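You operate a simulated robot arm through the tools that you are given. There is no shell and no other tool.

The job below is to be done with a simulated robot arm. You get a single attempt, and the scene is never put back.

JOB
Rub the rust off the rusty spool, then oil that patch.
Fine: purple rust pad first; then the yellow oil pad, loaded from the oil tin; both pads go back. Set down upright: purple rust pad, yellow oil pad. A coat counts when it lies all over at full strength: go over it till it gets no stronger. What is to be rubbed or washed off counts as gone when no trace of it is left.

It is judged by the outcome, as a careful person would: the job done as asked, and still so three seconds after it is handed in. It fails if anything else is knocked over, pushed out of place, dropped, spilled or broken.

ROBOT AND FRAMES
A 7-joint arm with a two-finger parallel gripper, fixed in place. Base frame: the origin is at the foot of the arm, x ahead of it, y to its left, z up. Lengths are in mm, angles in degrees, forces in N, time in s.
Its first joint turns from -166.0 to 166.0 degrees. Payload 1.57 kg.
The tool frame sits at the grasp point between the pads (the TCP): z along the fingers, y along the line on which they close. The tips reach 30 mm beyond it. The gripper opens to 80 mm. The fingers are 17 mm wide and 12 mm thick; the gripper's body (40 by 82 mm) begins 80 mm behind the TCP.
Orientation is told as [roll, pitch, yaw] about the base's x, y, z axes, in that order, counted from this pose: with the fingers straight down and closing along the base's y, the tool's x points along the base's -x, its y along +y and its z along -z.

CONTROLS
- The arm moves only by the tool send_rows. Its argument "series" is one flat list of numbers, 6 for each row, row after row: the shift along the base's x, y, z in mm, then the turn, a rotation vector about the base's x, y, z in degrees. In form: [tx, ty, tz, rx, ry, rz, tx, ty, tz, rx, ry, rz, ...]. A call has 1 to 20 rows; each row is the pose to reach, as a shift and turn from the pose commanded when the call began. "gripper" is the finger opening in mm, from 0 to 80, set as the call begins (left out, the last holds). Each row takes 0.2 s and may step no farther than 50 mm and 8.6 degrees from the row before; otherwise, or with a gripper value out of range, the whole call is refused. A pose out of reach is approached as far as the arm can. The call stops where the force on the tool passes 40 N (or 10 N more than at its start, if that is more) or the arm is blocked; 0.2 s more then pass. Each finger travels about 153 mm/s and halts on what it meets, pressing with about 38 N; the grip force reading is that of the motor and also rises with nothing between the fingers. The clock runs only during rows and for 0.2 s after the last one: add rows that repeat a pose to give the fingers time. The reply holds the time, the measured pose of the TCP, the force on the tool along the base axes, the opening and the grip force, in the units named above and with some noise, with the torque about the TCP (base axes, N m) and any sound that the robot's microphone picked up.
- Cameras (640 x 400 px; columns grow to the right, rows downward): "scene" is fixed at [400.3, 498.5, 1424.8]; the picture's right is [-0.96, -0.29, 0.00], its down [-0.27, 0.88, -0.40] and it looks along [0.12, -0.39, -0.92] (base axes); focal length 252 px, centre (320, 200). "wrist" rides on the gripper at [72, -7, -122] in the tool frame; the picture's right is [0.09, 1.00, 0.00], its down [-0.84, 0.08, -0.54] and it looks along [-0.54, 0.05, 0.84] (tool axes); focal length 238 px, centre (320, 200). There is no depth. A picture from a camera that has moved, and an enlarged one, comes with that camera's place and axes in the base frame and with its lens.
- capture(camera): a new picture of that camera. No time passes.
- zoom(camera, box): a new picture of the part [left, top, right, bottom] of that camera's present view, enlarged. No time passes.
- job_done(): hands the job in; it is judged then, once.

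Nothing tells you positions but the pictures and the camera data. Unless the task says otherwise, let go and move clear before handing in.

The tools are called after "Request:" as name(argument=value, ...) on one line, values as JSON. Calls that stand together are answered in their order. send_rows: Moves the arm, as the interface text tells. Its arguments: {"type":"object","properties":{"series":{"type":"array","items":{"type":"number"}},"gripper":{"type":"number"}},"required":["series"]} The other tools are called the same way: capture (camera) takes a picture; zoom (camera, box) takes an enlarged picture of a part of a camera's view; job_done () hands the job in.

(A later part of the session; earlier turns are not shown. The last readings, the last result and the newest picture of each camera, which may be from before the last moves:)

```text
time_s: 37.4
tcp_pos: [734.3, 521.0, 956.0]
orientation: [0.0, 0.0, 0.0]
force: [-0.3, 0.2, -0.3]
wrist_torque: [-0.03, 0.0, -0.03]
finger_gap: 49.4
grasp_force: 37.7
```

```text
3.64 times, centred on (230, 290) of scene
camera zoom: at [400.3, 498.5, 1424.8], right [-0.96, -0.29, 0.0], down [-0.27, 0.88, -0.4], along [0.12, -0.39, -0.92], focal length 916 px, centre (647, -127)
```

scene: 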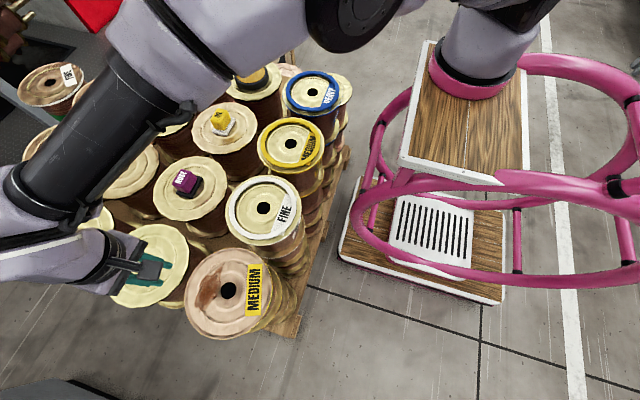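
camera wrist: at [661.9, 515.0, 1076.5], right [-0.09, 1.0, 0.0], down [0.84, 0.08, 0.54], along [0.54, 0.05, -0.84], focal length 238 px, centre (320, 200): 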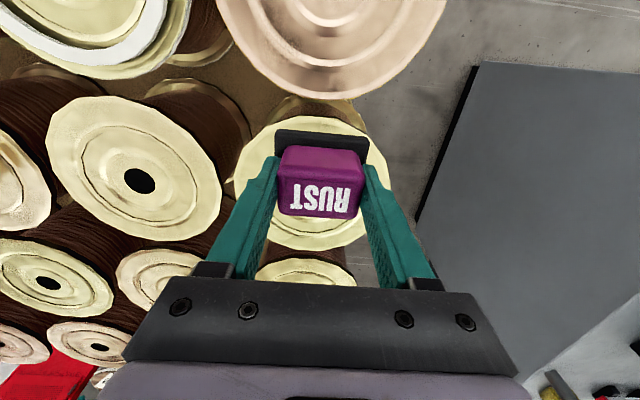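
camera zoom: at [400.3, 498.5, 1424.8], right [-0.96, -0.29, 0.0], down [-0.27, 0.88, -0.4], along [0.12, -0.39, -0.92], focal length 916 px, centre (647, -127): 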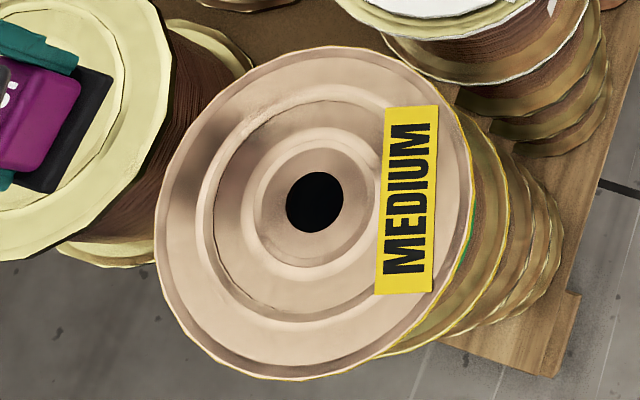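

The rust appears gone; a few dark tints look like shadows or reflections. I'll look closer from another angle to be sure.

Request:
send_rows(series=[8, 0, 8, 0, 0, 0, 20, 0, 20, 0, 0, 0, 20, 15, 30, 0, 0, 0, 10, 35, 40, 0, 0, 0, 0, 60, 50, 0, 0, 0, -10, 80, 55, 0, 0, 0, -10, 90, 55, 0, 0, 0, -10, 90, 55, 0, 0, 0])

Request:
zoom(camera="wrist", box=[120, 0, 360, 150])

Request:
zoom(camera="scene", box=[180, 245, 260, 325])

```text
time_s: 39.2
tcp_pos: [708.1, 566.7, 1006.8]
orientation: [0.0, 0.0, -0.1]
force: [0.3, 0.2, -0.5]
wrist_torque: [-0.05, 0.02, -0.01]
finger_gap: 49.2
grasp_force: 38.1
out of reach, approached as far as the arm can: row 3, 4, 5, 6, 7, 8
```

```text
2.67 times, centred on (240, 75) of wrist
camera zoom: at [636.3, 560.0, 1127.1], right [-0.09, 1.0, 0.0], down [0.84, 0.08, 0.54], along [0.54, 0.05, -0.84], focal length 636 px, centre (533, 533)
```

zoom: 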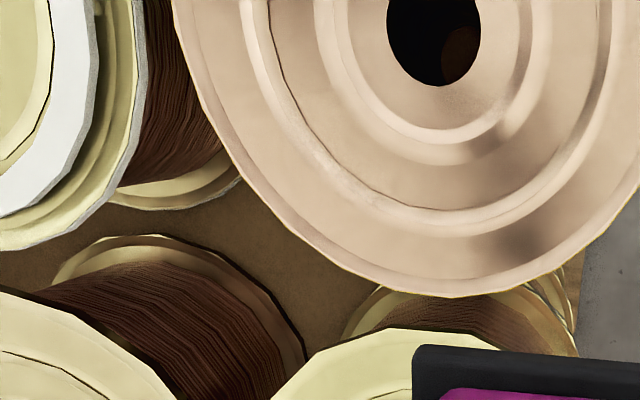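

```text
5.00 times, centred on (220, 285) of scene
camera zoom: at [400.3, 498.5, 1424.8], right [-0.96, -0.29, 0.0], down [-0.27, 0.88, -0.4], along [0.12, -0.39, -0.92], focal length 1259 px, centre (820, -225)
```

zoom: 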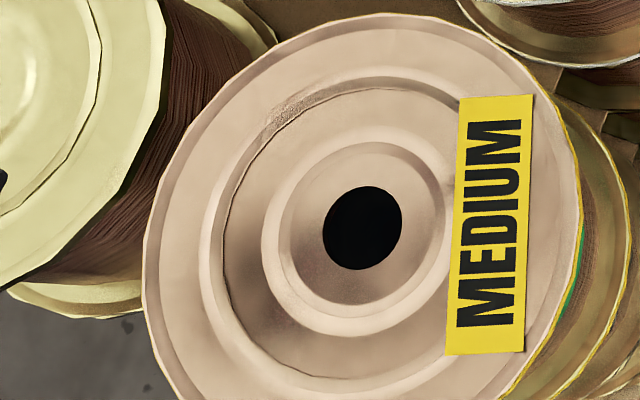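

Request:
zoom(camera="wrist", box=[200, 20, 360, 120])

Request:
zoom(camera="scene", box=[200, 250, 250, 290])

Request:
zoom(camera="scene", box=[180, 270, 230, 320])

```text
4.00 times, centred on (280, 70) of wrist
camera zoom: at [636.3, 560.0, 1127.1], right [-0.09, 1.0, 0.0], down [0.84, 0.08, 0.54], along [0.54, 0.05, -0.84], focal length 953 px, centre (480, 720)
```

zoom: 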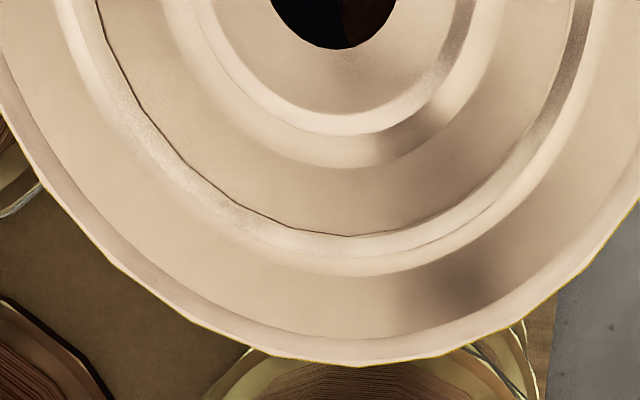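

```text
10.00 times, centred on (225, 270) of scene
camera zoom: at [400.3, 498.5, 1424.8], right [-0.96, -0.29, 0.0], down [-0.27, 0.88, -0.4], along [0.12, -0.39, -0.92], focal length 2519 px, centre (1270, -500)
```

zoom: 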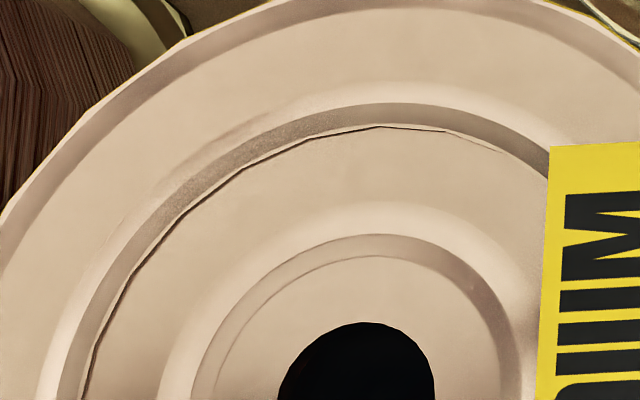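

```text
8.00 times, centred on (205, 295) of scene
camera zoom: at [400.3, 498.5, 1424.8], right [-0.96, -0.29, 0.0], down [-0.27, 0.88, -0.4], along [0.12, -0.39, -0.92], focal length 2015 px, centre (1240, -560)
```

zoom: 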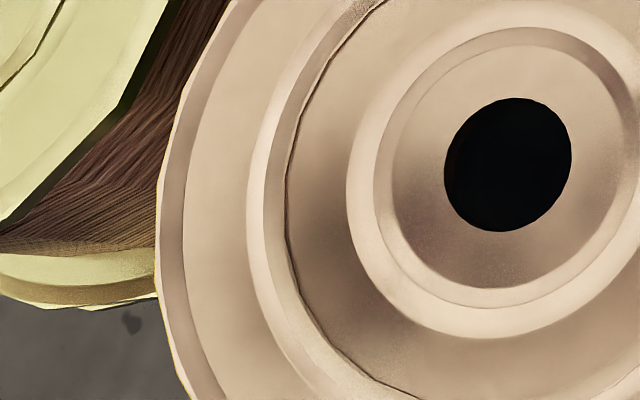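

The rust is gone and the dark tints moved with the arm, so they are reflections. For certainty I'll make one more light pass; first I'll bring the arm back within reach and check its pose.

Request:
send_rows(series=[-5, -20, -10, 0, 0, 0, -10, -40, -20, 0, 0, 0, -10, -40, -20, 0, 0, 0])

```text
time_s: 40.0
tcp_pos: [699.7, 527.7, 987.4]
orientation: [0.0, 0.1, -0.1]
force: [1.0, -0.2, -0.5]
wrist_torque: [0.01, -0.01, 0.01]
finger_gap: 49.6
grasp_force: 38.2
```

Request:
send_rows(series=[0, 0, 0, 0, 0, 0])

Request:
send_rows(series=[0, 0, 0, 0, 0, 0])

Request:
send_rows(series=[0, 0, 0, 0, 0, 0])

Request:
send_rows(series=[0, 0, 0, 0, 0, 0])

```text
time_s: 40.4
tcp_pos: [700.5, 526.3, 987.6]
orientation: [0.0, 0.0, -0.1]
force: [-0.3, 0.1, -0.9]
wrist_torque: [0.01, 0.0, 0.0]
finger_gap: 49.2
grasp_force: 38.3
```

```text
time_s: 40.8
tcp_pos: [699.4, 526.2, 988.5]
orientation: [0.0, 0.0, 0.0]
force: [-0.3, 0.5, -0.9]
wrist_torque: [-0.01, 0.01, -0.04]
finger_gap: 49.6
grasp_force: 37.8
```

```text
time_s: 41.2
tcp_pos: [700.0, 525.8, 988.3]
orientation: [0.0, 0.0, 0.1]
force: [-1.1, 0.4, -1.4]
wrist_torque: [0.0, 0.04, 0.02]
finger_gap: 49.5
grasp_force: 37.8
```

```text
time_s: 41.6
tcp_pos: [700.0, 526.5, 988.5]
orientation: [0.1, 0.1, 0.0]
force: [-0.8, -0.5, -0.1]
wrist_torque: [-0.01, 0.0, 0.01]
finger_gap: 49.4
grasp_force: 37.4
```

Request:
send_rows(series=[-10, -10, -10, 0, 0, 0, -22, -25, -30, 0, 0, 0, -35, -40, -50, 0, 0, 0, -45.4, -51.5, -72, 0, 0, 0, -45.4, -51.5, -92, 0, 0, 0, -45.4, -51.5, -106, 0, 0, 0, -45.4, -51.5, -114, 0, 0, 0, -45.4, -51.5, -118, 0, 0, 0, -45.4, -51.5, -120, 0, 0, 0, -45.4, -51.5, -121, 0, 0, 0, -45.4, -51.5, -121, 0, 0, 0])

Request:
send_rows(series=[0, 0, -0.5, 0, 0, 0, 0, 0, -0.5, 0, 0, 0])

```text
time_s: 44.0
tcp_pos: [654.5, 475.6, 866.9]
orientation: [0.1, -0.1, 0.0]
force: [0.4, 0.0, -1.0]
wrist_torque: [0.03, 0.02, -0.01]
finger_gap: 49.5
grasp_force: 37.7
```

```text
time_s: 44.6
tcp_pos: [654.5, 475.3, 866.6]
orientation: [0.1, 0.0, 0.0]
force: [-0.5, -0.4, 1.3]
wrist_torque: [-0.01, 0.01, -0.05]
finger_gap: 49.3
grasp_force: 37.7
```

Contact begins here. I'll make a further pass, pressing slightly more on the far (+y) side where contact was light.

Request:
send_rows(series=[0, 0, -0.8, 0, 0, 0, 0, 12, -0.9, 0, 0, 0, 0, 24, -1, 0, 0, 0, 0, 36, -1.1, 0, 0, 0, 0, 48, -1.2, 0, 0, 0, 0, 60, -1.4, 0, 0, 0, 0, 72, -1.6, 0, 0, 0, 0, 84, -1.8, 0, 0, 0, 0, 97, -1.9, 0, 0, 0, 0, 97, -1.9, 0, 0, 0])

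Request:
send_rows(series=[13, 0, 0, 0, 0, 0, 13, -12, 0.1, 0, 0, 0, 13, -24, 0.3, 0, 0, 0, 13, -36, 0.5, 0, 0, 0, 13, -48, 0.7, 0, 0, 0, 13, -60, 0.8, 0, 0, 0, 13, -72, 0.9, 0, 0, 0, 13, -84, 1, 0, 0, 0, 13, -97, 1.1, 0, 0, 0, 0, -97, 1.1, 0, 0, 0, -12, -97, 1.1, 0, 0, 0, -12, -84, 1, 0, 0, 0, -12, -72, 0.9, 0, 0, 0, -12, -60, 0.8, 0, 0, 0, -12, -48, 0.7, 0, 0, 0, -12, -36, 0.5, 0, 0, 0, -12, -24, 0.3, 0, 0, 0, -12, -12, 0.1, 0, 0, 0, -12, 0, 0, 0, 0, 0])

```text
time_s: 46.8
tcp_pos: [654.1, 572.3, 865.0]
orientation: [0.0, 0.1, 0.0]
force: [1.0, -7.8, 18.7]
wrist_torque: [-0.15, -0.08, -0.04]
finger_gap: 49.3
grasp_force: 38.2
```

```text
time_s: 50.8
tcp_pos: [643.1, 573.1, 864.6]
orientation: [0.1, 0.0, 0.1]
force: [0.4, -1.9, 9.7]
wrist_torque: [-0.1, 0.02, 0.03]
finger_gap: 49.5
grasp_force: 38.0
```

Request:
send_rows(series=[12, 0, 0, 0, 0, 0, 12, -12, 0.1, 0, 0, 0, 12, -24, 0.3, 0, 0, 0, 12, -36, 0.5, 0, 0, 0, 12, -48, 0.7, 0, 0, 0, 12, -60, 0.8, 0, 0, 0, 12, -72, 0.9, 0, 0, 0, 12, -84, 1, 0, 0, 0, 12, -97, 1.1, 0, 0, 0, 12, -97, 3, 0, 0, 0, 12, -97, 10, 0, 0, 0, 12, -97, 22, 0, 0, 0, 12, -97, 36, 0, 0, 0, 12, -97, 48, 0, 0, 0, 12, -97, 52, 0, 0, 0])

Request:
zoom(camera="scene", box=[170, 235, 290, 345])

Request:
capture(camera="wrist")

```text
time_s: 54.0
tcp_pos: [654.9, 476.1, 917.2]
orientation: [0.1, -0.1, -0.1]
force: [0.3, 0.0, -0.4]
wrist_torque: [-0.01, -0.03, 0.03]
finger_gap: 49.2
grasp_force: 38.0
```

```text
3.64 times, centred on (230, 290) of scene
camera zoom: at [400.3, 498.5, 1424.8], right [-0.96, -0.29, 0.0], down [-0.27, 0.88, -0.4], along [0.12, -0.39, -0.92], focal length 916 px, centre (647, -127)
```

zoom: 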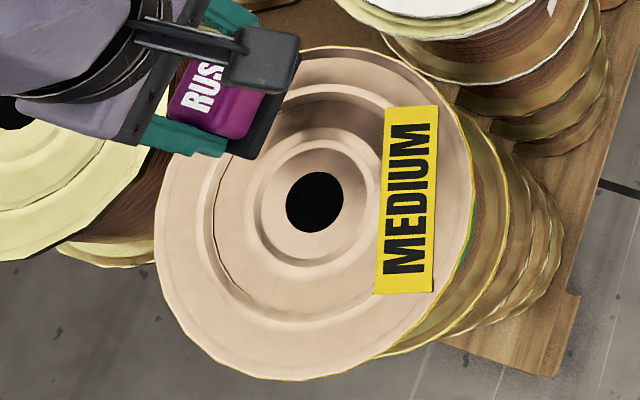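

```text
taken
camera wrist: at [582.4, 468.9, 1037.0], right [-0.09, 1.0, 0.0], down [0.84, 0.08, 0.54], along [0.54, 0.05, -0.84], focal length 238 px, centre (320, 200)
```

wrist: 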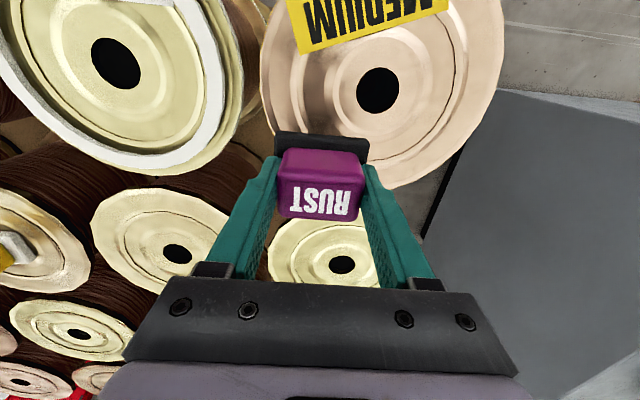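

The patch is clean. I'll carry the purple pad back to its original spot at (819, 310) and lower it gently.

Request:
send_rows(series=[5, -5, 2, 0, 0, 0, 18, -18, 2, 0, 0, 0, 34, -34, 2, 0, 0, 0, 50, -50, 2, 0, 0, 0, 66, -66, 2, 0, 0, 0, 82, -82, 2, 0, 0, 0, 98, -98, 2, 0, 0, 0, 114, -114, 2, 0, 0, 0, 130, -130, 2, 0, 0, 0, 146, -146, 2, 0, 0, 0, 158, -159, 2, 0, 0, 0, 164.3, -165.4, 2, 0, 0, 0, 164.3, -165.4, -8, 0, 0, 0, 164.3, -165.4, -22, 0, 0, 0, 164.3, -165.4, -34, 0, 0, 0, 164.3, -165.4, -42, 0, 0, 0, 164.3, -165.4, -46, 0, 0, 0, 164.3, -165.4, -46, 0, 0, 0])

Request:
zoom(camera="scene", box=[165, 155, 215, 205])

Request:
zoom(camera="wrist", box=[220, 100, 420, 225])

```text
time_s: 57.8
tcp_pos: [819.2, 310.9, 871.6]
orientation: [0.0, -0.1, 0.0]
force: [0.0, -0.2, -1.0]
wrist_torque: [0.0, 0.0, 0.0]
finger_gap: 49.5
grasp_force: 38.0
```

```text
8.00 times, centred on (190, 180) of scene
camera zoom: at [400.3, 498.5, 1424.8], right [-0.96, -0.29, 0.0], down [-0.27, 0.88, -0.4], along [0.12, -0.39, -0.92], focal length 2015 px, centre (1360, 360)
```

zoom: 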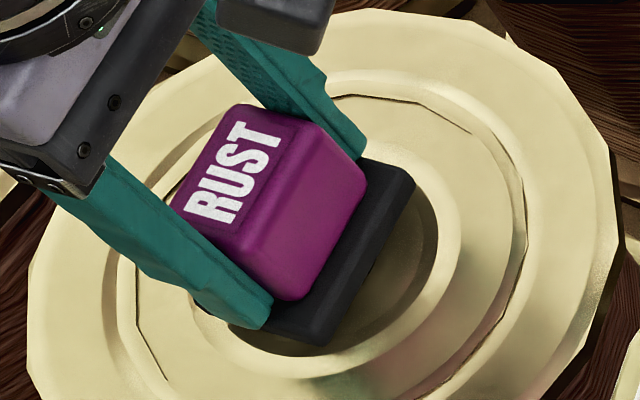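

```text
3.20 times, centred on (320, 162) of wrist
camera zoom: at [746.7, 303.7, 991.5], right [-0.09, 1.0, 0.0], down [0.84, 0.08, 0.54], along [0.54, 0.05, -0.84], focal length 763 px, centre (320, 320)
```

zoom: 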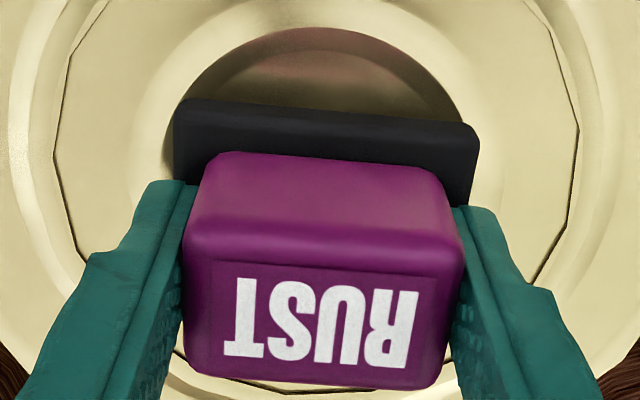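

The pad is over its original place within about 1 mm. I'll lower the last few millimetres until light contact.

Request:
send_rows(series=[0, 0, -1, 0, 0, 0, 0, 0, -2, 0, 0, 0, 0, 0, -2.8, 0, 0, 0, 0, 0, -2.8, 0, 0, 0])

Request:
send_rows(series=[0, 0, -0.5, 0, 0, 0, 0, 0, -0.5, 0, 0, 0])

Request:
send_rows(series=[0, 0, -0.4, 0, 0, 0, 0, 0, -0.4, 0, 0, 0])

```text
time_s: 58.8
tcp_pos: [818.2, 311.1, 866.9]
orientation: [0.0, 0.0, 0.0]
force: [0.0, 0.0, -1.0]
wrist_torque: [0.0, -0.01, 0.01]
finger_gap: 49.6
grasp_force: 38.0
```

```text
time_s: 59.4
tcp_pos: [818.0, 310.9, 866.9]
orientation: [0.0, 0.1, 0.0]
force: [0.6, 0.4, -0.2]
wrist_torque: [0.0, -0.05, 0.0]
finger_gap: 49.2
grasp_force: 37.9
```

```text
time_s: 60.0
tcp_pos: [817.7, 309.5, 867.2]
orientation: [0.0, 0.0, 0.0]
force: [1.2, 0.5, -0.6]
wrist_torque: [0.0, 0.0, -0.03]
finger_gap: 49.4
grasp_force: 38.6
```

Request:
send_rows(series=[0, 0, -0.5, 0, 0, 0, 0, 0, -0.5, 0, 0, 0])

Request:
send_rows(series=[0, 0, -0.5, 0, 0, 0, 0, 0, -0.5, 0, 0, 0])

```text
time_s: 60.6
tcp_pos: [819.3, 310.8, 866.0]
orientation: [0.1, 0.1, 0.0]
force: [0.7, 0.0, -0.1]
wrist_torque: [0.0, 0.02, 0.0]
finger_gap: 49.5
grasp_force: 38.3
```

```text
time_s: 61.2
tcp_pos: [818.8, 310.7, 864.9]
orientation: [-0.1, 0.0, 0.1]
force: [-0.2, 0.3, -0.5]
wrist_torque: [-0.01, 0.01, -0.02]
finger_gap: 49.7
grasp_force: 38.0
```

Request:
send_rows(series=[0, 0, -0.5, 0, 0, 0, 0, 0, -0.5, 0, 0, 0])

Request:
send_rows(series=[0, 0, -0.5, 0, 0, 0, 0, 0, -0.5, 0, 0, 0])

Request:
zoom(camera="scene", box=[165, 155, 215, 205])

```text
time_s: 61.8
tcp_pos: [819.0, 309.6, 865.9]
orientation: [0.1, -0.1, -0.1]
force: [0.2, -0.2, -0.6]
wrist_torque: [-0.03, -0.04, -0.02]
finger_gap: 49.4
grasp_force: 38.0
```

```text
time_s: 62.4
tcp_pos: [819.9, 310.9, 865.6]
orientation: [0.1, -0.1, 0.0]
force: [-1.0, 2.0, 3.4]
wrist_torque: [-0.04, 0.01, 0.02]
finger_gap: 49.4
grasp_force: 37.6
```

```text
8.00 times, centred on (190, 180) of scene
camera zoom: at [400.3, 498.5, 1424.8], right [-0.96, -0.29, 0.0], down [-0.27, 0.88, -0.4], along [0.12, -0.39, -0.92], focal length 2015 px, centre (1360, 360)
```

zoom: 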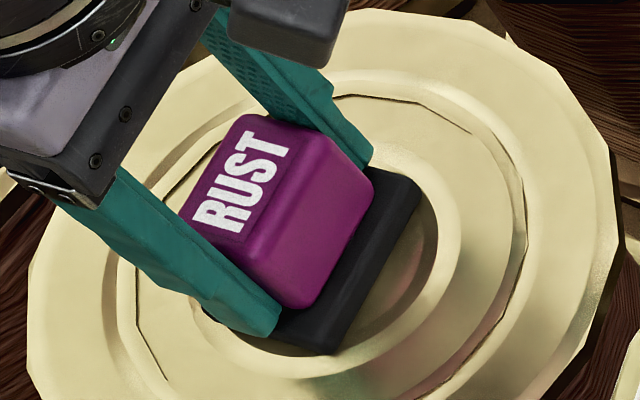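

Light contact is reached and the pad is at its original spot. I'll open the fingers and rise.

Request:
send_rows(series=[0, 0, 0, 0, 0, 0, 0, 0, 0, 0, 0, 0, 0, 0, 4, 0, 0, 0, 0, 0, 20, 0, 0, 0, 0, 0, 45, 0, 0, 0, 0, 0, 75, 0, 0, 0, 0, 0, 75, 0, 0, 0], gripper=80)

Request:
zoom(camera="scene", box=[165, 155, 215, 205])

Request:
capture(camera="wrist")

```text
time_s: 64.0
tcp_pos: [818.0, 310.7, 938.1]
orientation: [0.0, 0.0, 0.0]
force: [-0.3, -0.1, -0.2]
wrist_torque: [0.03, -0.01, 0.03]
finger_gap: 80.2
grasp_force: 0.0
```

```text
8.00 times, centred on (190, 180) of scene
camera zoom: at [400.3, 498.5, 1424.8], right [-0.96, -0.29, 0.0], down [-0.27, 0.88, -0.4], along [0.12, -0.39, -0.92], focal length 2015 px, centre (1360, 360)
```

zoom: 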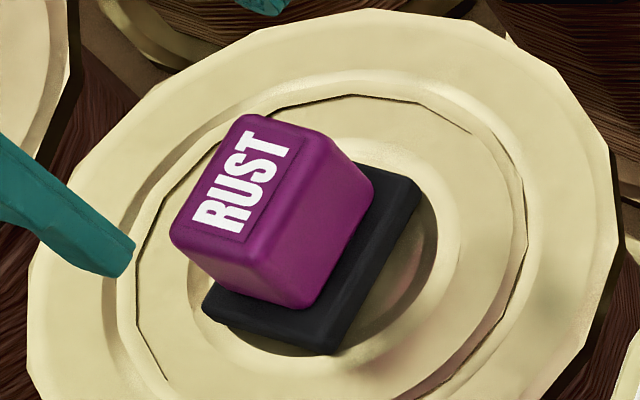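

```text
taken
camera wrist: at [745.4, 303.4, 1058.9], right [-0.09, 1.0, 0.0], down [0.84, 0.08, 0.54], along [0.54, 0.05, -0.84], focal length 238 px, centre (320, 200)
```

wrist: 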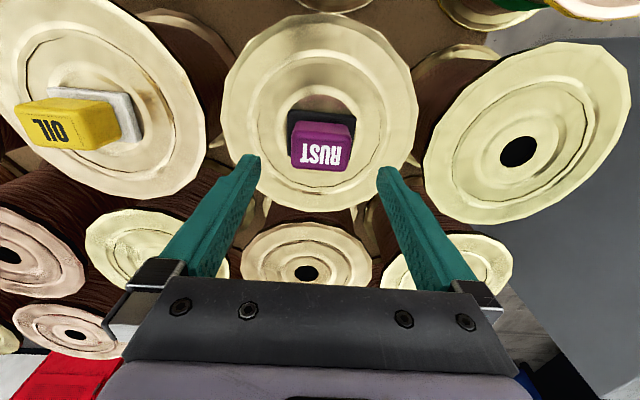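

The purple pad is back upright in its place. Next I'll move over the yellow oil pad at about (822, 102).

Request:
send_rows(series=[0, -20, 0, 0, 0, 0, 0, -60, 0, 0, 0, 0, 0, -105, 0, 0, 0, 0, 0, -150, 0, 0, 0, 0, 0, -190, 0, 0, 0, 0, 0, -207, 0, 0, 0, 0, 0, -207, 0, 0, 0, 0])

Request:
capture(camera="wrist")

Request:
zoom(camera="wrist", box=[220, 80, 420, 205])

Request:
zoom(camera="scene", box=[200, 95, 250, 145])

```text
time_s: 65.6
tcp_pos: [819.3, 103.2, 939.1]
orientation: [-0.1, 0.0, 0.0]
force: [-0.2, 0.2, -0.5]
wrist_torque: [0.01, -0.01, -0.01]
finger_gap: 80.0
grasp_force: 0.1
```

```text
taken
camera wrist: at [747.5, 95.7, 1059.9], right [-0.09, 1.0, 0.0], down [0.84, 0.08, 0.54], along [0.54, 0.05, -0.84], focal length 238 px, centre (320, 200)
```

wrist: 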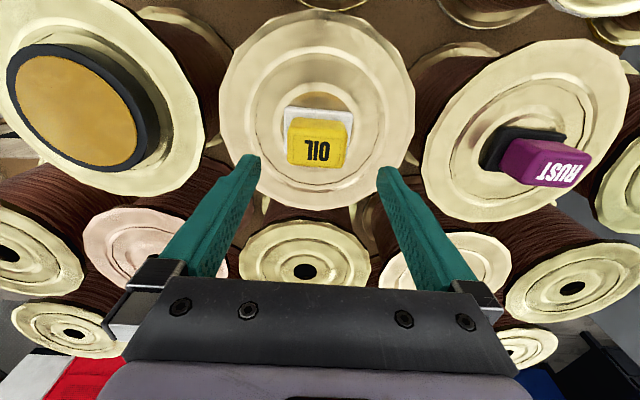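

```text
3.20 times, centred on (320, 142) of wrist
camera zoom: at [747.5, 95.7, 1059.9], right [-0.09, 1.0, 0.0], down [0.84, 0.08, 0.54], along [0.54, 0.05, -0.84], focal length 763 px, centre (320, 384)
```

zoom: 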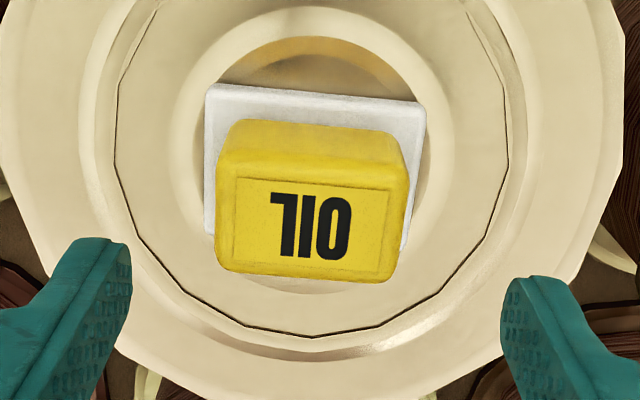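

```text
8.00 times, centred on (225, 120) of scene
camera zoom: at [400.3, 498.5, 1424.8], right [-0.96, -0.29, 0.0], down [-0.27, 0.88, -0.4], along [0.12, -0.39, -0.92], focal length 2015 px, centre (1080, 840)
```

zoom: 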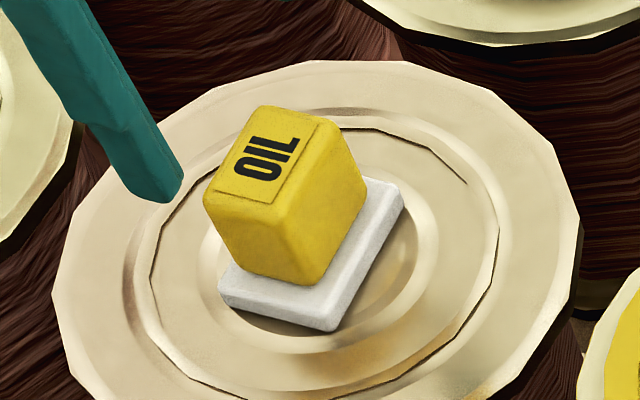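

The yellow pad sits like the purple one, centred at about (819, 100). I'll descend around it and grip.

Request:
send_rows(series=[0, -3, -10, 0, 0, 0, 0, -3, -30, 0, 0, 0, 0, -3, -50, 0, 0, 0, 0, -3, -64, 0, 0, 0, 0, -3, -72, 0, 0, 0, 0, -3, -72, 0, 0, 0], gripper=80)

Request:
zoom(camera="wrist", box=[220, 100, 420, 225])

Request:
zoom(camera="scene", box=[200, 95, 250, 145])

```text
time_s: 67.0
tcp_pos: [818.3, 98.3, 867.9]
orientation: [0.0, -0.1, 0.0]
force: [0.1, 0.7, 0.5]
wrist_torque: [0.03, -0.01, 0.0]
finger_gap: 80.2
grasp_force: 0.0
```

```text
3.20 times, centred on (320, 162) of wrist
camera zoom: at [746.3, 92.8, 988.5], right [-0.09, 1.0, 0.0], down [0.84, 0.08, 0.54], along [0.54, 0.05, -0.84], focal length 763 px, centre (320, 320)
```

zoom: 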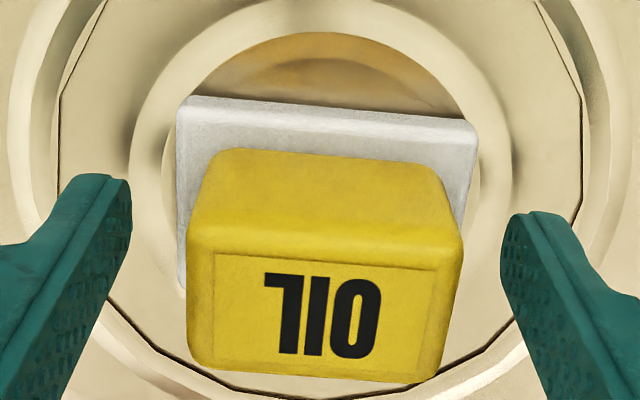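

```text
8.00 times, centred on (225, 120) of scene
camera zoom: at [400.3, 498.5, 1424.8], right [-0.96, -0.29, 0.0], down [-0.27, 0.88, -0.4], along [0.12, -0.39, -0.92], focal length 2015 px, centre (1080, 840)
```

zoom: 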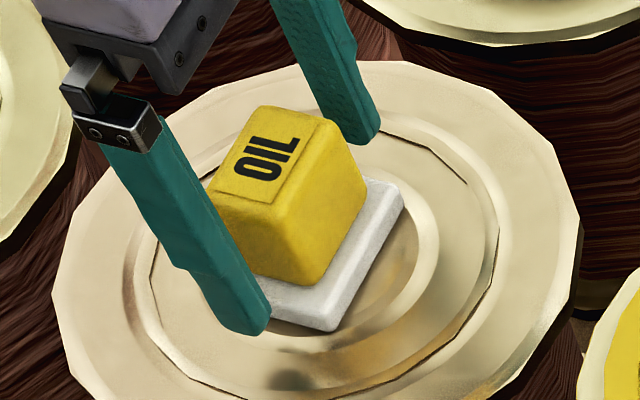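

Well centred. Closing now and test-lifting slowly.

Request:
send_rows(series=[1, 0, 0, 0, 0, 0, 1, 0, 0, 0, 0, 0, 1, 0, 0, 0, 0, 0, 1, 0, 0, 0, 0, 0], gripper=0)

Request:
send_rows(series=[0, 0, 1, 0, 0, 0, 0, 0, 3, 0, 0, 0, 0, 0, 6, 0, 0, 0, 0, 0, 10, 0, 0, 0, 0, 0, 10, 0, 0, 0])

Request:
zoom(camera="wrist", box=[220, 100, 420, 225])

Request:
zoom(camera="scene", box=[200, 95, 250, 145])

```text
time_s: 68.0
tcp_pos: [820.6, 99.6, 867.3]
orientation: [0.1, 0.0, 0.0]
force: [0.9, -0.3, 0.6]
wrist_torque: [-0.02, -0.01, -0.02]
finger_gap: 49.6
grasp_force: 38.2
```

```text
time_s: 69.2
tcp_pos: [820.3, 100.2, 877.2]
orientation: [0.0, 0.0, 0.1]
force: [0.1, -0.3, -0.4]
wrist_torque: [-0.03, 0.01, -0.01]
finger_gap: 49.4
grasp_force: 38.0
```

```text
3.20 times, centred on (320, 162) of wrist
camera zoom: at [747.3, 93.1, 998.4], right [-0.09, 1.0, 0.0], down [0.84, 0.08, 0.54], along [0.54, 0.05, -0.84], focal length 763 px, centre (320, 320)
```

zoom: 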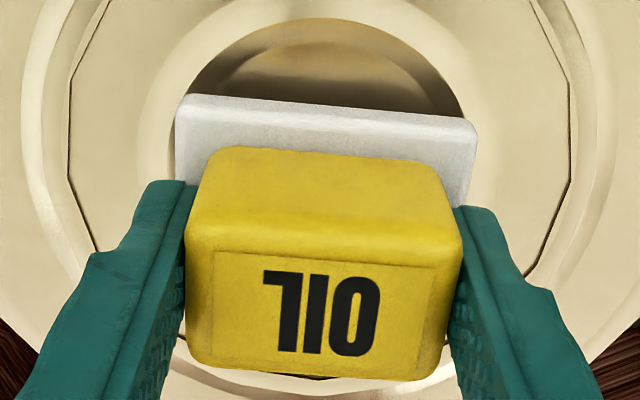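

```text
8.00 times, centred on (225, 120) of scene
camera zoom: at [400.3, 498.5, 1424.8], right [-0.96, -0.29, 0.0], down [-0.27, 0.88, -0.4], along [0.12, -0.39, -0.92], focal length 2015 px, centre (1080, 840)
```

zoom: 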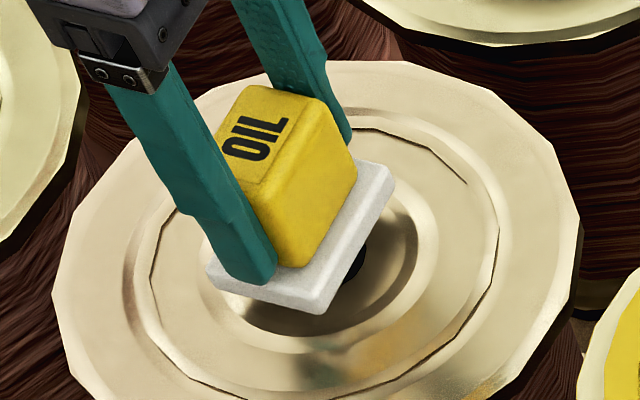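

The yellow pad is held. I'll lift it higher and carry it over to the oil tin, stopping short to look at the tin first.

Request:
send_rows(series=[0, 0, 6, 0, 0, 0, 0, 0, 18, 0, 0, 0, 0, 0, 34, 0, 0, 0, 0, 0, 50, 0, 0, 0, 0, 0, 64, 0, 0, 0, 0, -4, 70, 0, 0, 0, 4, -14, 72, 0, 0, 0, 10, -30, 72, 0, 0, 0, 20, -48, 72, 0, 0, 0, 30, -66, 72, 0, 0, 0, 40, -84, 72, 0, 0, 0, 50, -102, 72, 0, 0, 0, 58, -118, 72, 0, 0, 0, 60, -125, 72, 0, 0, 0, 60, -125, 72, 0, 0, 0])

Request:
capture(camera="wrist")

Request:
zoom(camera="scene", box=[220, 45, 300, 110])

```text
time_s: 72.4
tcp_pos: [880.1, -23.2, 950.2]
orientation: [0.0, 0.0, 0.0]
force: [0.4, -0.2, -1.8]
wrist_torque: [-0.01, 0.02, 0.03]
finger_gap: 49.5
grasp_force: 38.0
```

```text
taken
camera wrist: at [807.3, -30.4, 1069.9], right [-0.09, 1.0, 0.0], down [0.84, 0.08, 0.54], along [0.54, 0.05, -0.84], focal length 238 px, centre (320, 200)
```

wrist: 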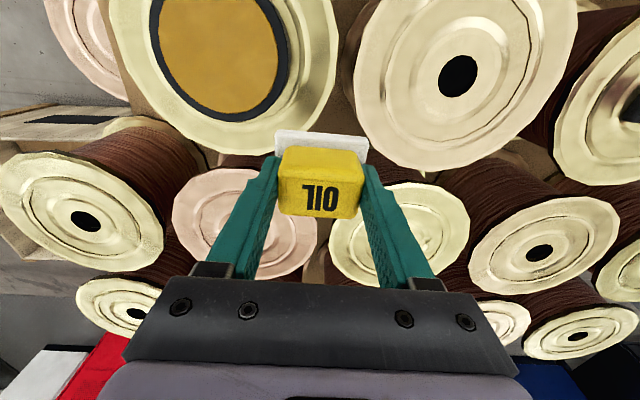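

```text
6.15 times, centred on (260, 78) of scene
camera zoom: at [400.3, 498.5, 1424.8], right [-0.96, -0.29, 0.0], down [-0.27, 0.88, -0.4], along [0.12, -0.39, -0.92], focal length 1550 px, centre (689, 954)
```

zoom: 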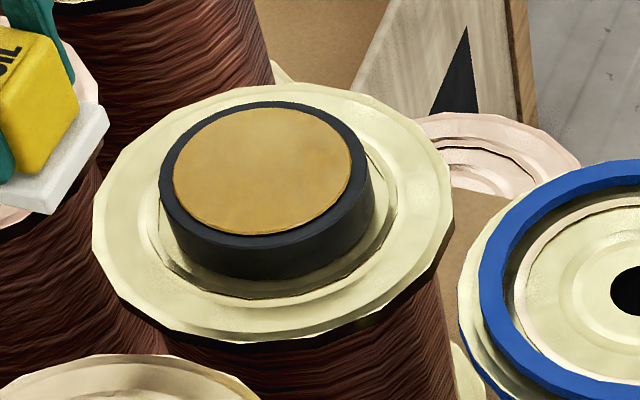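

The tin's oil surface is about 90 mm across, centred at about (819, -110) with its top at about z = 846. I'll move over it and lower slowly until light contact.

Request:
send_rows(series=[-6, -8, 0, 0, 0, 0, -18, -25, 0, 0, 0, 0, -32, -45, 0, 0, 0, 0, -46, -65, 0, 0, 0, 0, -57, -80, 0, 0, 0, 0, -61, -85, 0, 0, 0, 0, -61, -85, -10, 0, 0, 0, -61, -85, -24, 0, 0, 0, -61, -85, -36, 0, 0, 0, -61, -85, -42, 0, 0, 0, -61, -85, -45, 0, 0, 0, -61, -85, -45, 0, 0, 0])

Request:
capture(camera="wrist")

Request:
zoom(camera="scene", box=[220, 45, 300, 110])

```text
time_s: 75.0
tcp_pos: [818.4, -108.5, 902.9]
orientation: [0.0, -0.1, 0.0]
force: [-0.3, -0.6, -1.0]
wrist_torque: [-0.02, -0.01, -0.01]
finger_gap: 49.4
grasp_force: 37.7
```

```text
taken
camera wrist: at [746.0, -115.8, 1024.8], right [-0.09, 1.0, 0.0], down [0.84, 0.08, 0.54], along [0.54, 0.05, -0.84], focal length 238 px, centre (320, 200)
```

wrist: 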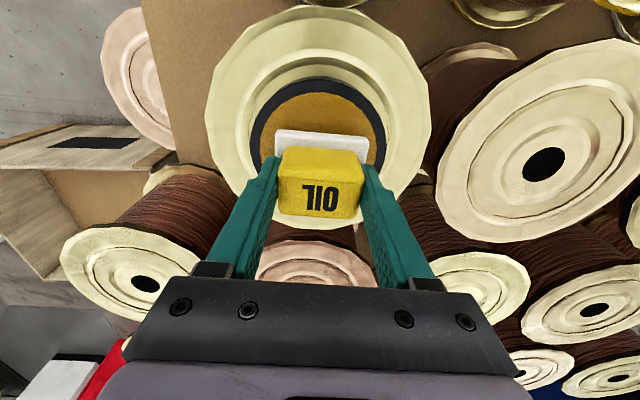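

```text
6.15 times, centred on (260, 78) of scene
camera zoom: at [400.3, 498.5, 1424.8], right [-0.96, -0.29, 0.0], down [-0.27, 0.88, -0.4], along [0.12, -0.39, -0.92], focal length 1550 px, centre (689, 954)
```

zoom: 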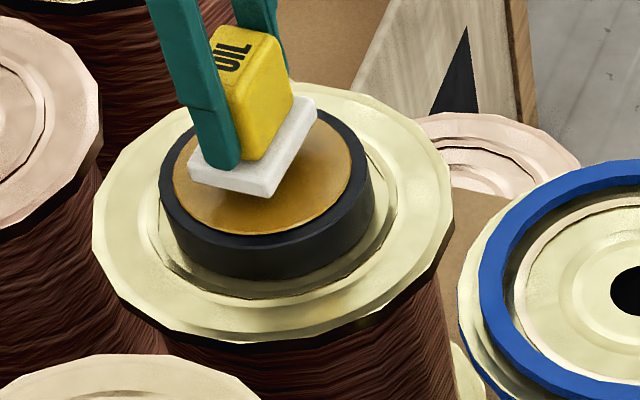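

The pad is centred over the tin. Lowering in small steps.

Request:
send_rows(series=[0, 0, -2, 0, 0, 0, 0, 0, -4, 0, 0, 0, 0, 0, -6, 0, 0, 0, 0, 0, -8, 0, 0, 0, 0, 0, -9.5, 0, 0, 0, 0, 0, -9.5, 0, 0, 0])

Request:
send_rows(series=[0, 0, -1, 0, 0, 0, 0, 0, -2, 0, 0, 0, 0, 0, -2, 0, 0, 0])

Request:
send_rows(series=[0, 0, -1, 0, 0, 0, 0, 0, -1, 0, 0, 0])

Request:
zoom(camera="scene", box=[220, 45, 300, 110])

```text
time_s: 76.4
tcp_pos: [819.2, -108.3, 896.3]
orientation: [0.0, 0.0, -0.1]
force: [-0.8, 0.3, -1.3]
wrist_torque: [-0.02, -0.01, 0.01]
finger_gap: 49.3
grasp_force: 38.0
```

```text
time_s: 77.2
tcp_pos: [819.5, -109.7, 892.6]
orientation: [0.0, 0.0, 0.1]
force: [0.2, 0.5, -1.5]
wrist_torque: [-0.01, -0.01, -0.04]
finger_gap: 49.3
grasp_force: 37.7
```

```text
time_s: 77.8
tcp_pos: [818.9, -110.0, 892.7]
orientation: [0.0, 0.0, 0.0]
force: [-1.1, -0.2, -0.1]
wrist_torque: [0.02, 0.01, 0.01]
finger_gap: 49.2
grasp_force: 37.5
```

```text
6.15 times, centred on (260, 78) of scene
camera zoom: at [400.3, 498.5, 1424.8], right [-0.96, -0.29, 0.0], down [-0.27, 0.88, -0.4], along [0.12, -0.39, -0.92], focal length 1550 px, centre (689, 954)
```

zoom: 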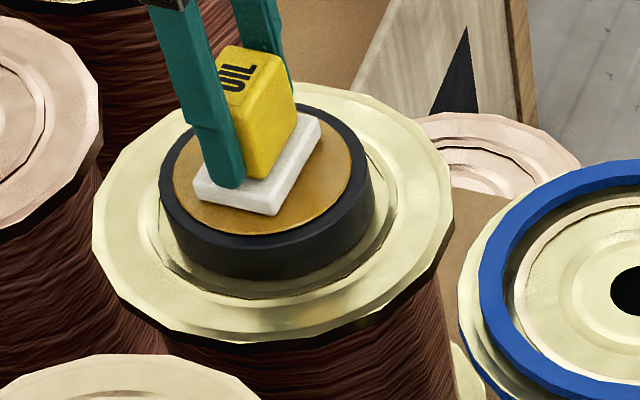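

Request:
send_rows(series=[0, 0, -0.8, 0, 0, 0, 0, 0, -0.8, 0, 0, 0])

Request:
send_rows(series=[0, 0, -0.8, 0, 0, 0, 0, 0, -0.8, 0, 0, 0])

Request:
send_rows(series=[0, 0, -0.8, 0, 0, 0, 0, 0, -0.8, 0, 0, 0])

```text
time_s: 78.4
tcp_pos: [819.4, -109.5, 892.6]
orientation: [-0.1, 0.0, 0.1]
force: [-0.3, -0.2, -0.8]
wrist_torque: [0.02, 0.03, -0.03]
finger_gap: 49.4
grasp_force: 38.0
```

```text
time_s: 79.0
tcp_pos: [820.5, -109.2, 890.0]
orientation: [-0.1, -0.1, 0.0]
force: [0.2, -0.7, -0.3]
wrist_torque: [0.01, 0.0, -0.01]
finger_gap: 49.6
grasp_force: 38.1
```

```text
time_s: 79.6
tcp_pos: [820.0, -109.3, 891.0]
orientation: [-0.1, 0.0, 0.0]
force: [0.5, -0.4, 5.1]
wrist_torque: [-0.05, 0.05, 0.01]
finger_gap: 49.4
grasp_force: 38.4
```

Contact with the oil at about 5 N. I'll press slightly and dwell so the pad loads, with no sideways motion so the tin stays put.

Request:
send_rows(series=[0, 0, -0.4, 0, 0, 0, 0, 0, -0.4, 0, 0, 0, 0, 0, -0.4, 0, 0, 0, 0, 0, -0.4, 0, 0, 0, 0, 0, -0.4, 0, 0, 0, 0, 0, -0.4, 0, 0, 0])

Request:
send_rows(series=[0, 0, 2, 0, 0, 0, 0, 0, 6, 0, 0, 0, 0, 0, 14, 0, 0, 0, 0, 0, 26, 0, 0, 0, 0, 0, 40, 0, 0, 0, 0, 0, 50, 0, 0, 0, 0, 0, 50, 0, 0, 0])

Request:
zoom(camera="scene", box=[220, 35, 300, 110])

Request:
zoom(camera="wrist", box=[220, 70, 420, 225])

```text
time_s: 81.0
tcp_pos: [817.8, -108.8, 889.4]
orientation: [-0.1, -0.1, -0.1]
force: [2.1, -3.0, 19.3]
wrist_torque: [-0.08, 0.07, 0.01]
finger_gap: 49.4
grasp_force: 37.7
```

```text
time_s: 82.6
tcp_pos: [818.1, -108.4, 938.6]
orientation: [0.1, 0.0, 0.0]
force: [0.2, 0.5, -1.2]
wrist_torque: [0.04, 0.03, -0.01]
finger_gap: 49.3
grasp_force: 38.3
```

```text
5.33 times, centred on (260, 72) of scene
camera zoom: at [400.3, 498.5, 1424.8], right [-0.96, -0.29, 0.0], down [-0.27, 0.88, -0.4], along [0.12, -0.39, -0.92], focal length 1343 px, centre (640, 880)
```

zoom: 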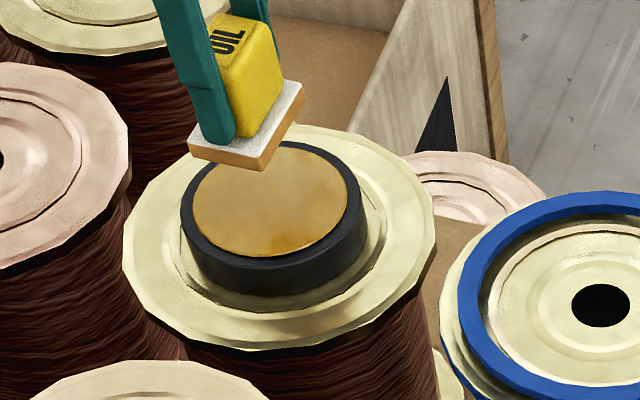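

```text
2.58 times, centred on (320, 148) of wrist
camera zoom: at [745.6, -116.3, 1059.8], right [-0.09, 1.0, 0.0], down [0.84, 0.08, 0.54], along [0.54, 0.05, -0.84], focal length 615 px, centre (320, 336)
```

zoom: 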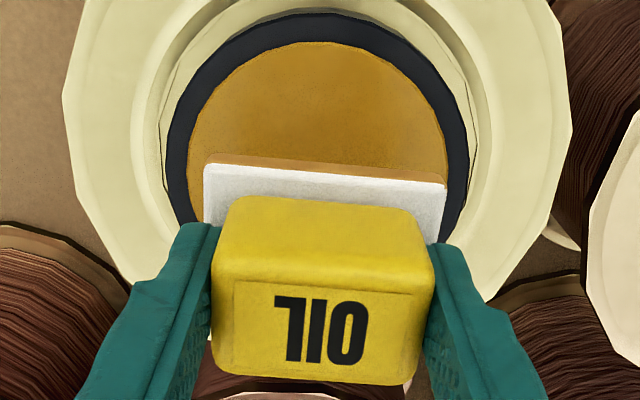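

The pad's underside now shows oil. I'll carry it smoothly to the cleaned patch on the rusty spool.

Request:
send_rows(series=[-1.6, 6.3, 0, 0, 0, 0, -4.9, 19, 0, 0, 0, 0, -11.5, 44.3, 0, 0, 0, 0, -19.7, 76, 0, 0, 0, 0, -27.9, 107.6, 0, 0, 0, 0, -36.1, 139.3, 0, 0, 0, 0, -44.3, 170.9, 0, 0, 0, 0, -52.5, 202.6, 0, 0, 0, 0, -60.7, 234.2, 0, 0, 0, 0, -68.9, 265.9, 0, 0, 0, 0, -77.1, 297.5, 0, 0, 0, 0, -85.3, 329.2, 0, 0, 0, 0, -93.5, 360.8, 0, 0, 0, 0, -101.7, 392.5, 0, 0, 0, 0, -109.9, 424.1, 0, 0, 0, 0, -118.1, 455.8, 0, 0, 0, 0, -126.3, 487.4, 0, 0, 0, 0, -134.5, 519.1, 0, 0, 0, 0, -142.7, 550.7, 0, 0, 0, 0, -149.2, 576, 0, 0, 0, 0])

Request:
send_rows(series=[-7, 27, 0, 0, 0, 0, -11.5, 45, 0, 0, 0, 0, -14.8, 57, 0, 0, 0, 0, -14.8, 57, 0, 0, 0, 0])

Request:
capture(camera="wrist")

Request:
zoom(camera="scene", box=[160, 220, 300, 350])

```text
time_s: 86.8
tcp_pos: [670.2, 463.9, 939.3]
orientation: [0.0, 0.0, -0.2]
force: [-1.0, -0.8, -0.7]
wrist_torque: [-0.01, 0.0, -0.02]
finger_gap: 49.9
grasp_force: 38.2
```

```text
time_s: 87.8
tcp_pos: [655.3, 522.9, 939.3]
orientation: [0.1, 0.0, 0.0]
force: [0.3, 0.5, -1.3]
wrist_torque: [-0.01, -0.01, -0.02]
finger_gap: 49.2
grasp_force: 38.1
```

```text
taken
camera wrist: at [583.1, 517.2, 1060.1], right [-0.09, 1.0, 0.0], down [0.84, 0.08, 0.54], along [0.54, 0.05, -0.84], focal length 238 px, centre (320, 200)
```

wrist: 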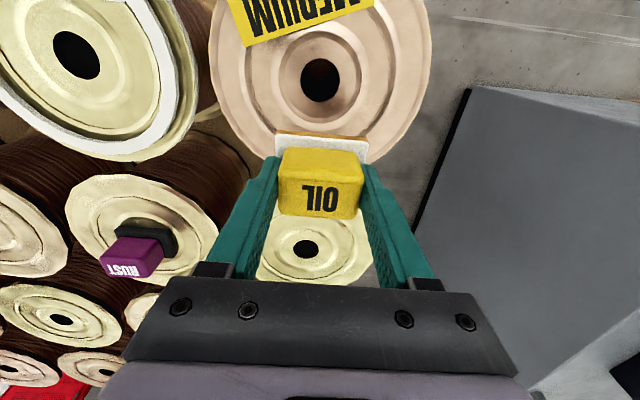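

```text
3.08 times, centred on (230, 285) of scene
camera zoom: at [400.3, 498.5, 1424.8], right [-0.96, -0.29, 0.0], down [-0.27, 0.88, -0.4], along [0.12, -0.39, -0.92], focal length 775 px, centre (597, -62)
```

zoom: 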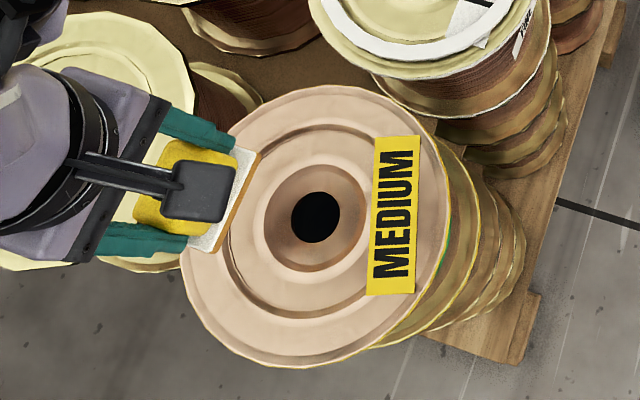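

I'm positioned over the patch. Lowering to just above contact, then easing down.

Request:
send_rows(series=[0, 0, -8, 0, 0, 0, 0, 0, -22, 0, 0, 0, 0, 0, -38, 0, 0, 0, 0, 0, -52, 0, 0, 0, 0, 0, -62, 0, 0, 0, 0, 0, -67, 0, 0, 0, 0, 0, -69, 0, 0, 0, 0, 0, -70, 0, 0, 0, 0, 0, -70, 0, 0, 0])

Request:
send_rows(series=[0, 0, -1, 0, 0, 0, 0, 0, -1, 0, 0, 0])

Request:
send_rows(series=[0, 0, -0.8, 0, 0, 0, 0, 0, -0.8, 0, 0, 0])

Request:
send_rows(series=[0, 0, -0.8, 0, 0, 0, 0, 0, -0.8, 0, 0, 0])

```text
time_s: 89.8
tcp_pos: [654.8, 524.0, 870.2]
orientation: [-0.1, 0.0, 0.0]
force: [1.0, 0.8, -1.4]
wrist_torque: [-0.03, 0.02, 0.01]
finger_gap: 49.3
grasp_force: 38.1
```

```text
time_s: 90.4
tcp_pos: [655.4, 523.3, 868.2]
orientation: [-0.1, 0.0, 0.0]
force: [0.5, 0.1, -0.8]
wrist_torque: [0.01, 0.01, 0.0]
finger_gap: 49.4
grasp_force: 38.2
```

```text
time_s: 91.0
tcp_pos: [654.6, 524.3, 868.8]
orientation: [0.0, 0.0, 0.0]
force: [-0.7, -2.5, 7.1]
wrist_torque: [-0.21, 0.08, -0.01]
finger_gap: 49.6
grasp_force: 38.4
```

```text
time_s: 91.6
tcp_pos: [656.2, 523.3, 867.2]
orientation: [0.2, -0.1, 0.1]
force: [0.7, -2.7, 12.4]
wrist_torque: [-0.22, 0.0, 0.02]
finger_gap: 49.2
grasp_force: 38.0
```

Good contact at about 12 N. I'll spread the oil with strokes that cover the patch with a modest margin.

Request:
send_rows(series=[0, 15, -0.3, 0, 0, 0, 0, 30, -0.6, 0, 0, 0, 8, 30, -0.6, 0, 0, 0, 8, 15, -0.3, 0, 0, 0, 8, 0, 0, 0, 0, 0, 8, -15, 0.1, 0, 0, 0, 8, -29, 0.2, 0, 0, 0, 0, -29, 0.2, 0, 0, 0, -7, -29, 0.2, 0, 0, 0, -7, -15, 0.1, 0, 0, 0, -7, 0, 0, 0, 0, 0, -7, 15, -0.3, 0, 0, 0, -7, 30, -0.6, 0, 0, 0, 0, 30, -0.6, 0, 0, 0, 0, 15, -0.3, 0, 0, 0, 0, 0, 0, 0, 0, 0, 0, -15, 0.1, 0, 0, 0, 0, -29, 0.2, 0, 0, 0, 0, -29, 0.2, 0, 0, 0])

Request:
zoom(camera="scene", box=[160, 220, 300, 350])

Request:
capture(camera="wrist")

```text
time_s: 95.6
tcp_pos: [656.2, 493.8, 867.4]
orientation: [0.0, -0.1, 0.0]
force: [0.4, 5.0, 17.3]
wrist_torque: [0.02, 0.09, -0.01]
finger_gap: 49.4
grasp_force: 38.2
```

```text
3.08 times, centred on (230, 285) of scene
camera zoom: at [400.3, 498.5, 1424.8], right [-0.96, -0.29, 0.0], down [-0.27, 0.88, -0.4], along [0.12, -0.39, -0.92], focal length 775 px, centre (597, -62)
```

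zoom: 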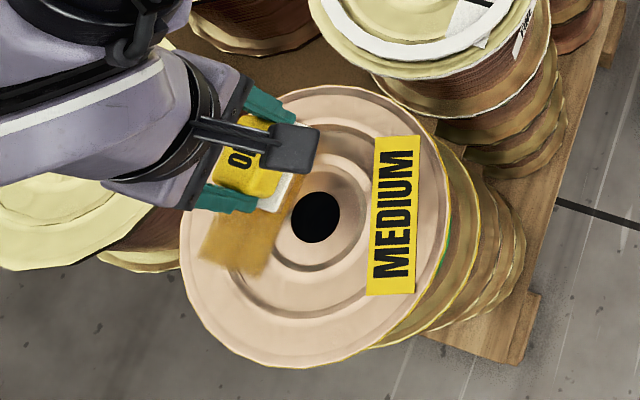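

```text
taken
camera wrist: at [582.9, 486.9, 987.5], right [-0.09, 1.0, 0.0], down [0.84, 0.08, 0.54], along [0.54, 0.05, -0.84], focal length 238 px, centre (320, 200)
```

wrist: 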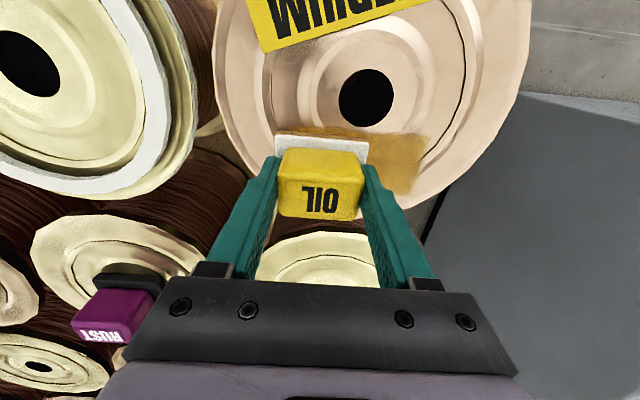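

The oil coat is building. I'll keep going over it, extending slightly at both ends so the whole former rust area gets a full coat.

Request:
send_rows(series=[0, -6, 0.1, 0, 0, 0, 8, -6, 0.1, 0, 0, 0, 8, 10, 0, 0, 0, 0, 8, 27, -0.2, 0, 0, 0, 8, 44, -0.5, 0, 0, 0, 8, 56, -0.8, 0, 0, 0, 8, 66, -1, 0, 0, 0, 0, 66, -1, 0, 0, 0, -7, 66, -1, 0, 0, 0, -7, 54, -0.8, 0, 0, 0, -7, 40, -0.4, 0, 0, 0, -7, 25, -0.2, 0, 0, 0, -7, 10, 0, 0, 0, 0, -7, -6, 0.1, 0, 0, 0, 0, -6, 0.1, 0, 0, 0, 0, 10, 0, 0, 0, 0, 0, 27, -0.2, 0, 0, 0, 0, 44, -0.5, 0, 0, 0, 0, 60, -0.9, 0, 0, 0, 0, 66, -1, 0, 0, 0])

Request:
zoom(camera="scene", box=[160, 220, 300, 350])

Request:
capture(camera="wrist")

```text
time_s: 99.8
tcp_pos: [656.3, 560.7, 866.6]
orientation: [0.0, 0.0, 0.0]
force: [2.0, -4.1, 13.2]
wrist_torque: [-0.16, 0.06, 0.0]
finger_gap: 49.4
grasp_force: 38.1
```

```text
3.08 times, centred on (230, 285) of scene
camera zoom: at [400.3, 498.5, 1424.8], right [-0.96, -0.29, 0.0], down [-0.27, 0.88, -0.4], along [0.12, -0.39, -0.92], focal length 775 px, centre (597, -62)
```

zoom: 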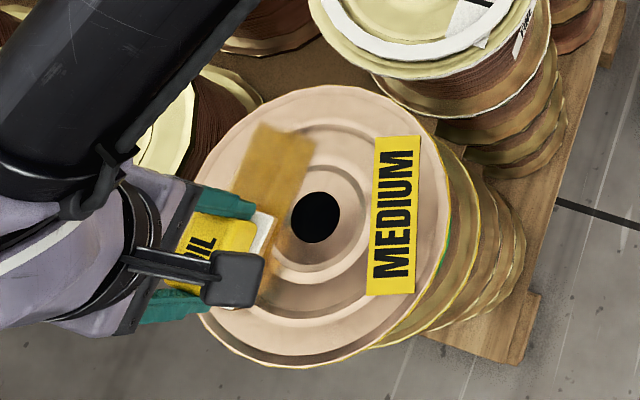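

```text
taken
camera wrist: at [582.3, 553.4, 987.4], right [-0.09, 1.0, 0.0], down [0.84, 0.08, 0.54], along [0.54, 0.05, -0.84], focal length 238 px, centre (320, 200)
```

wrist: 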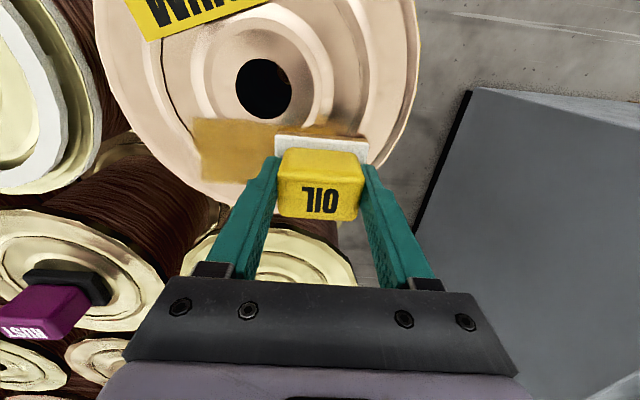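

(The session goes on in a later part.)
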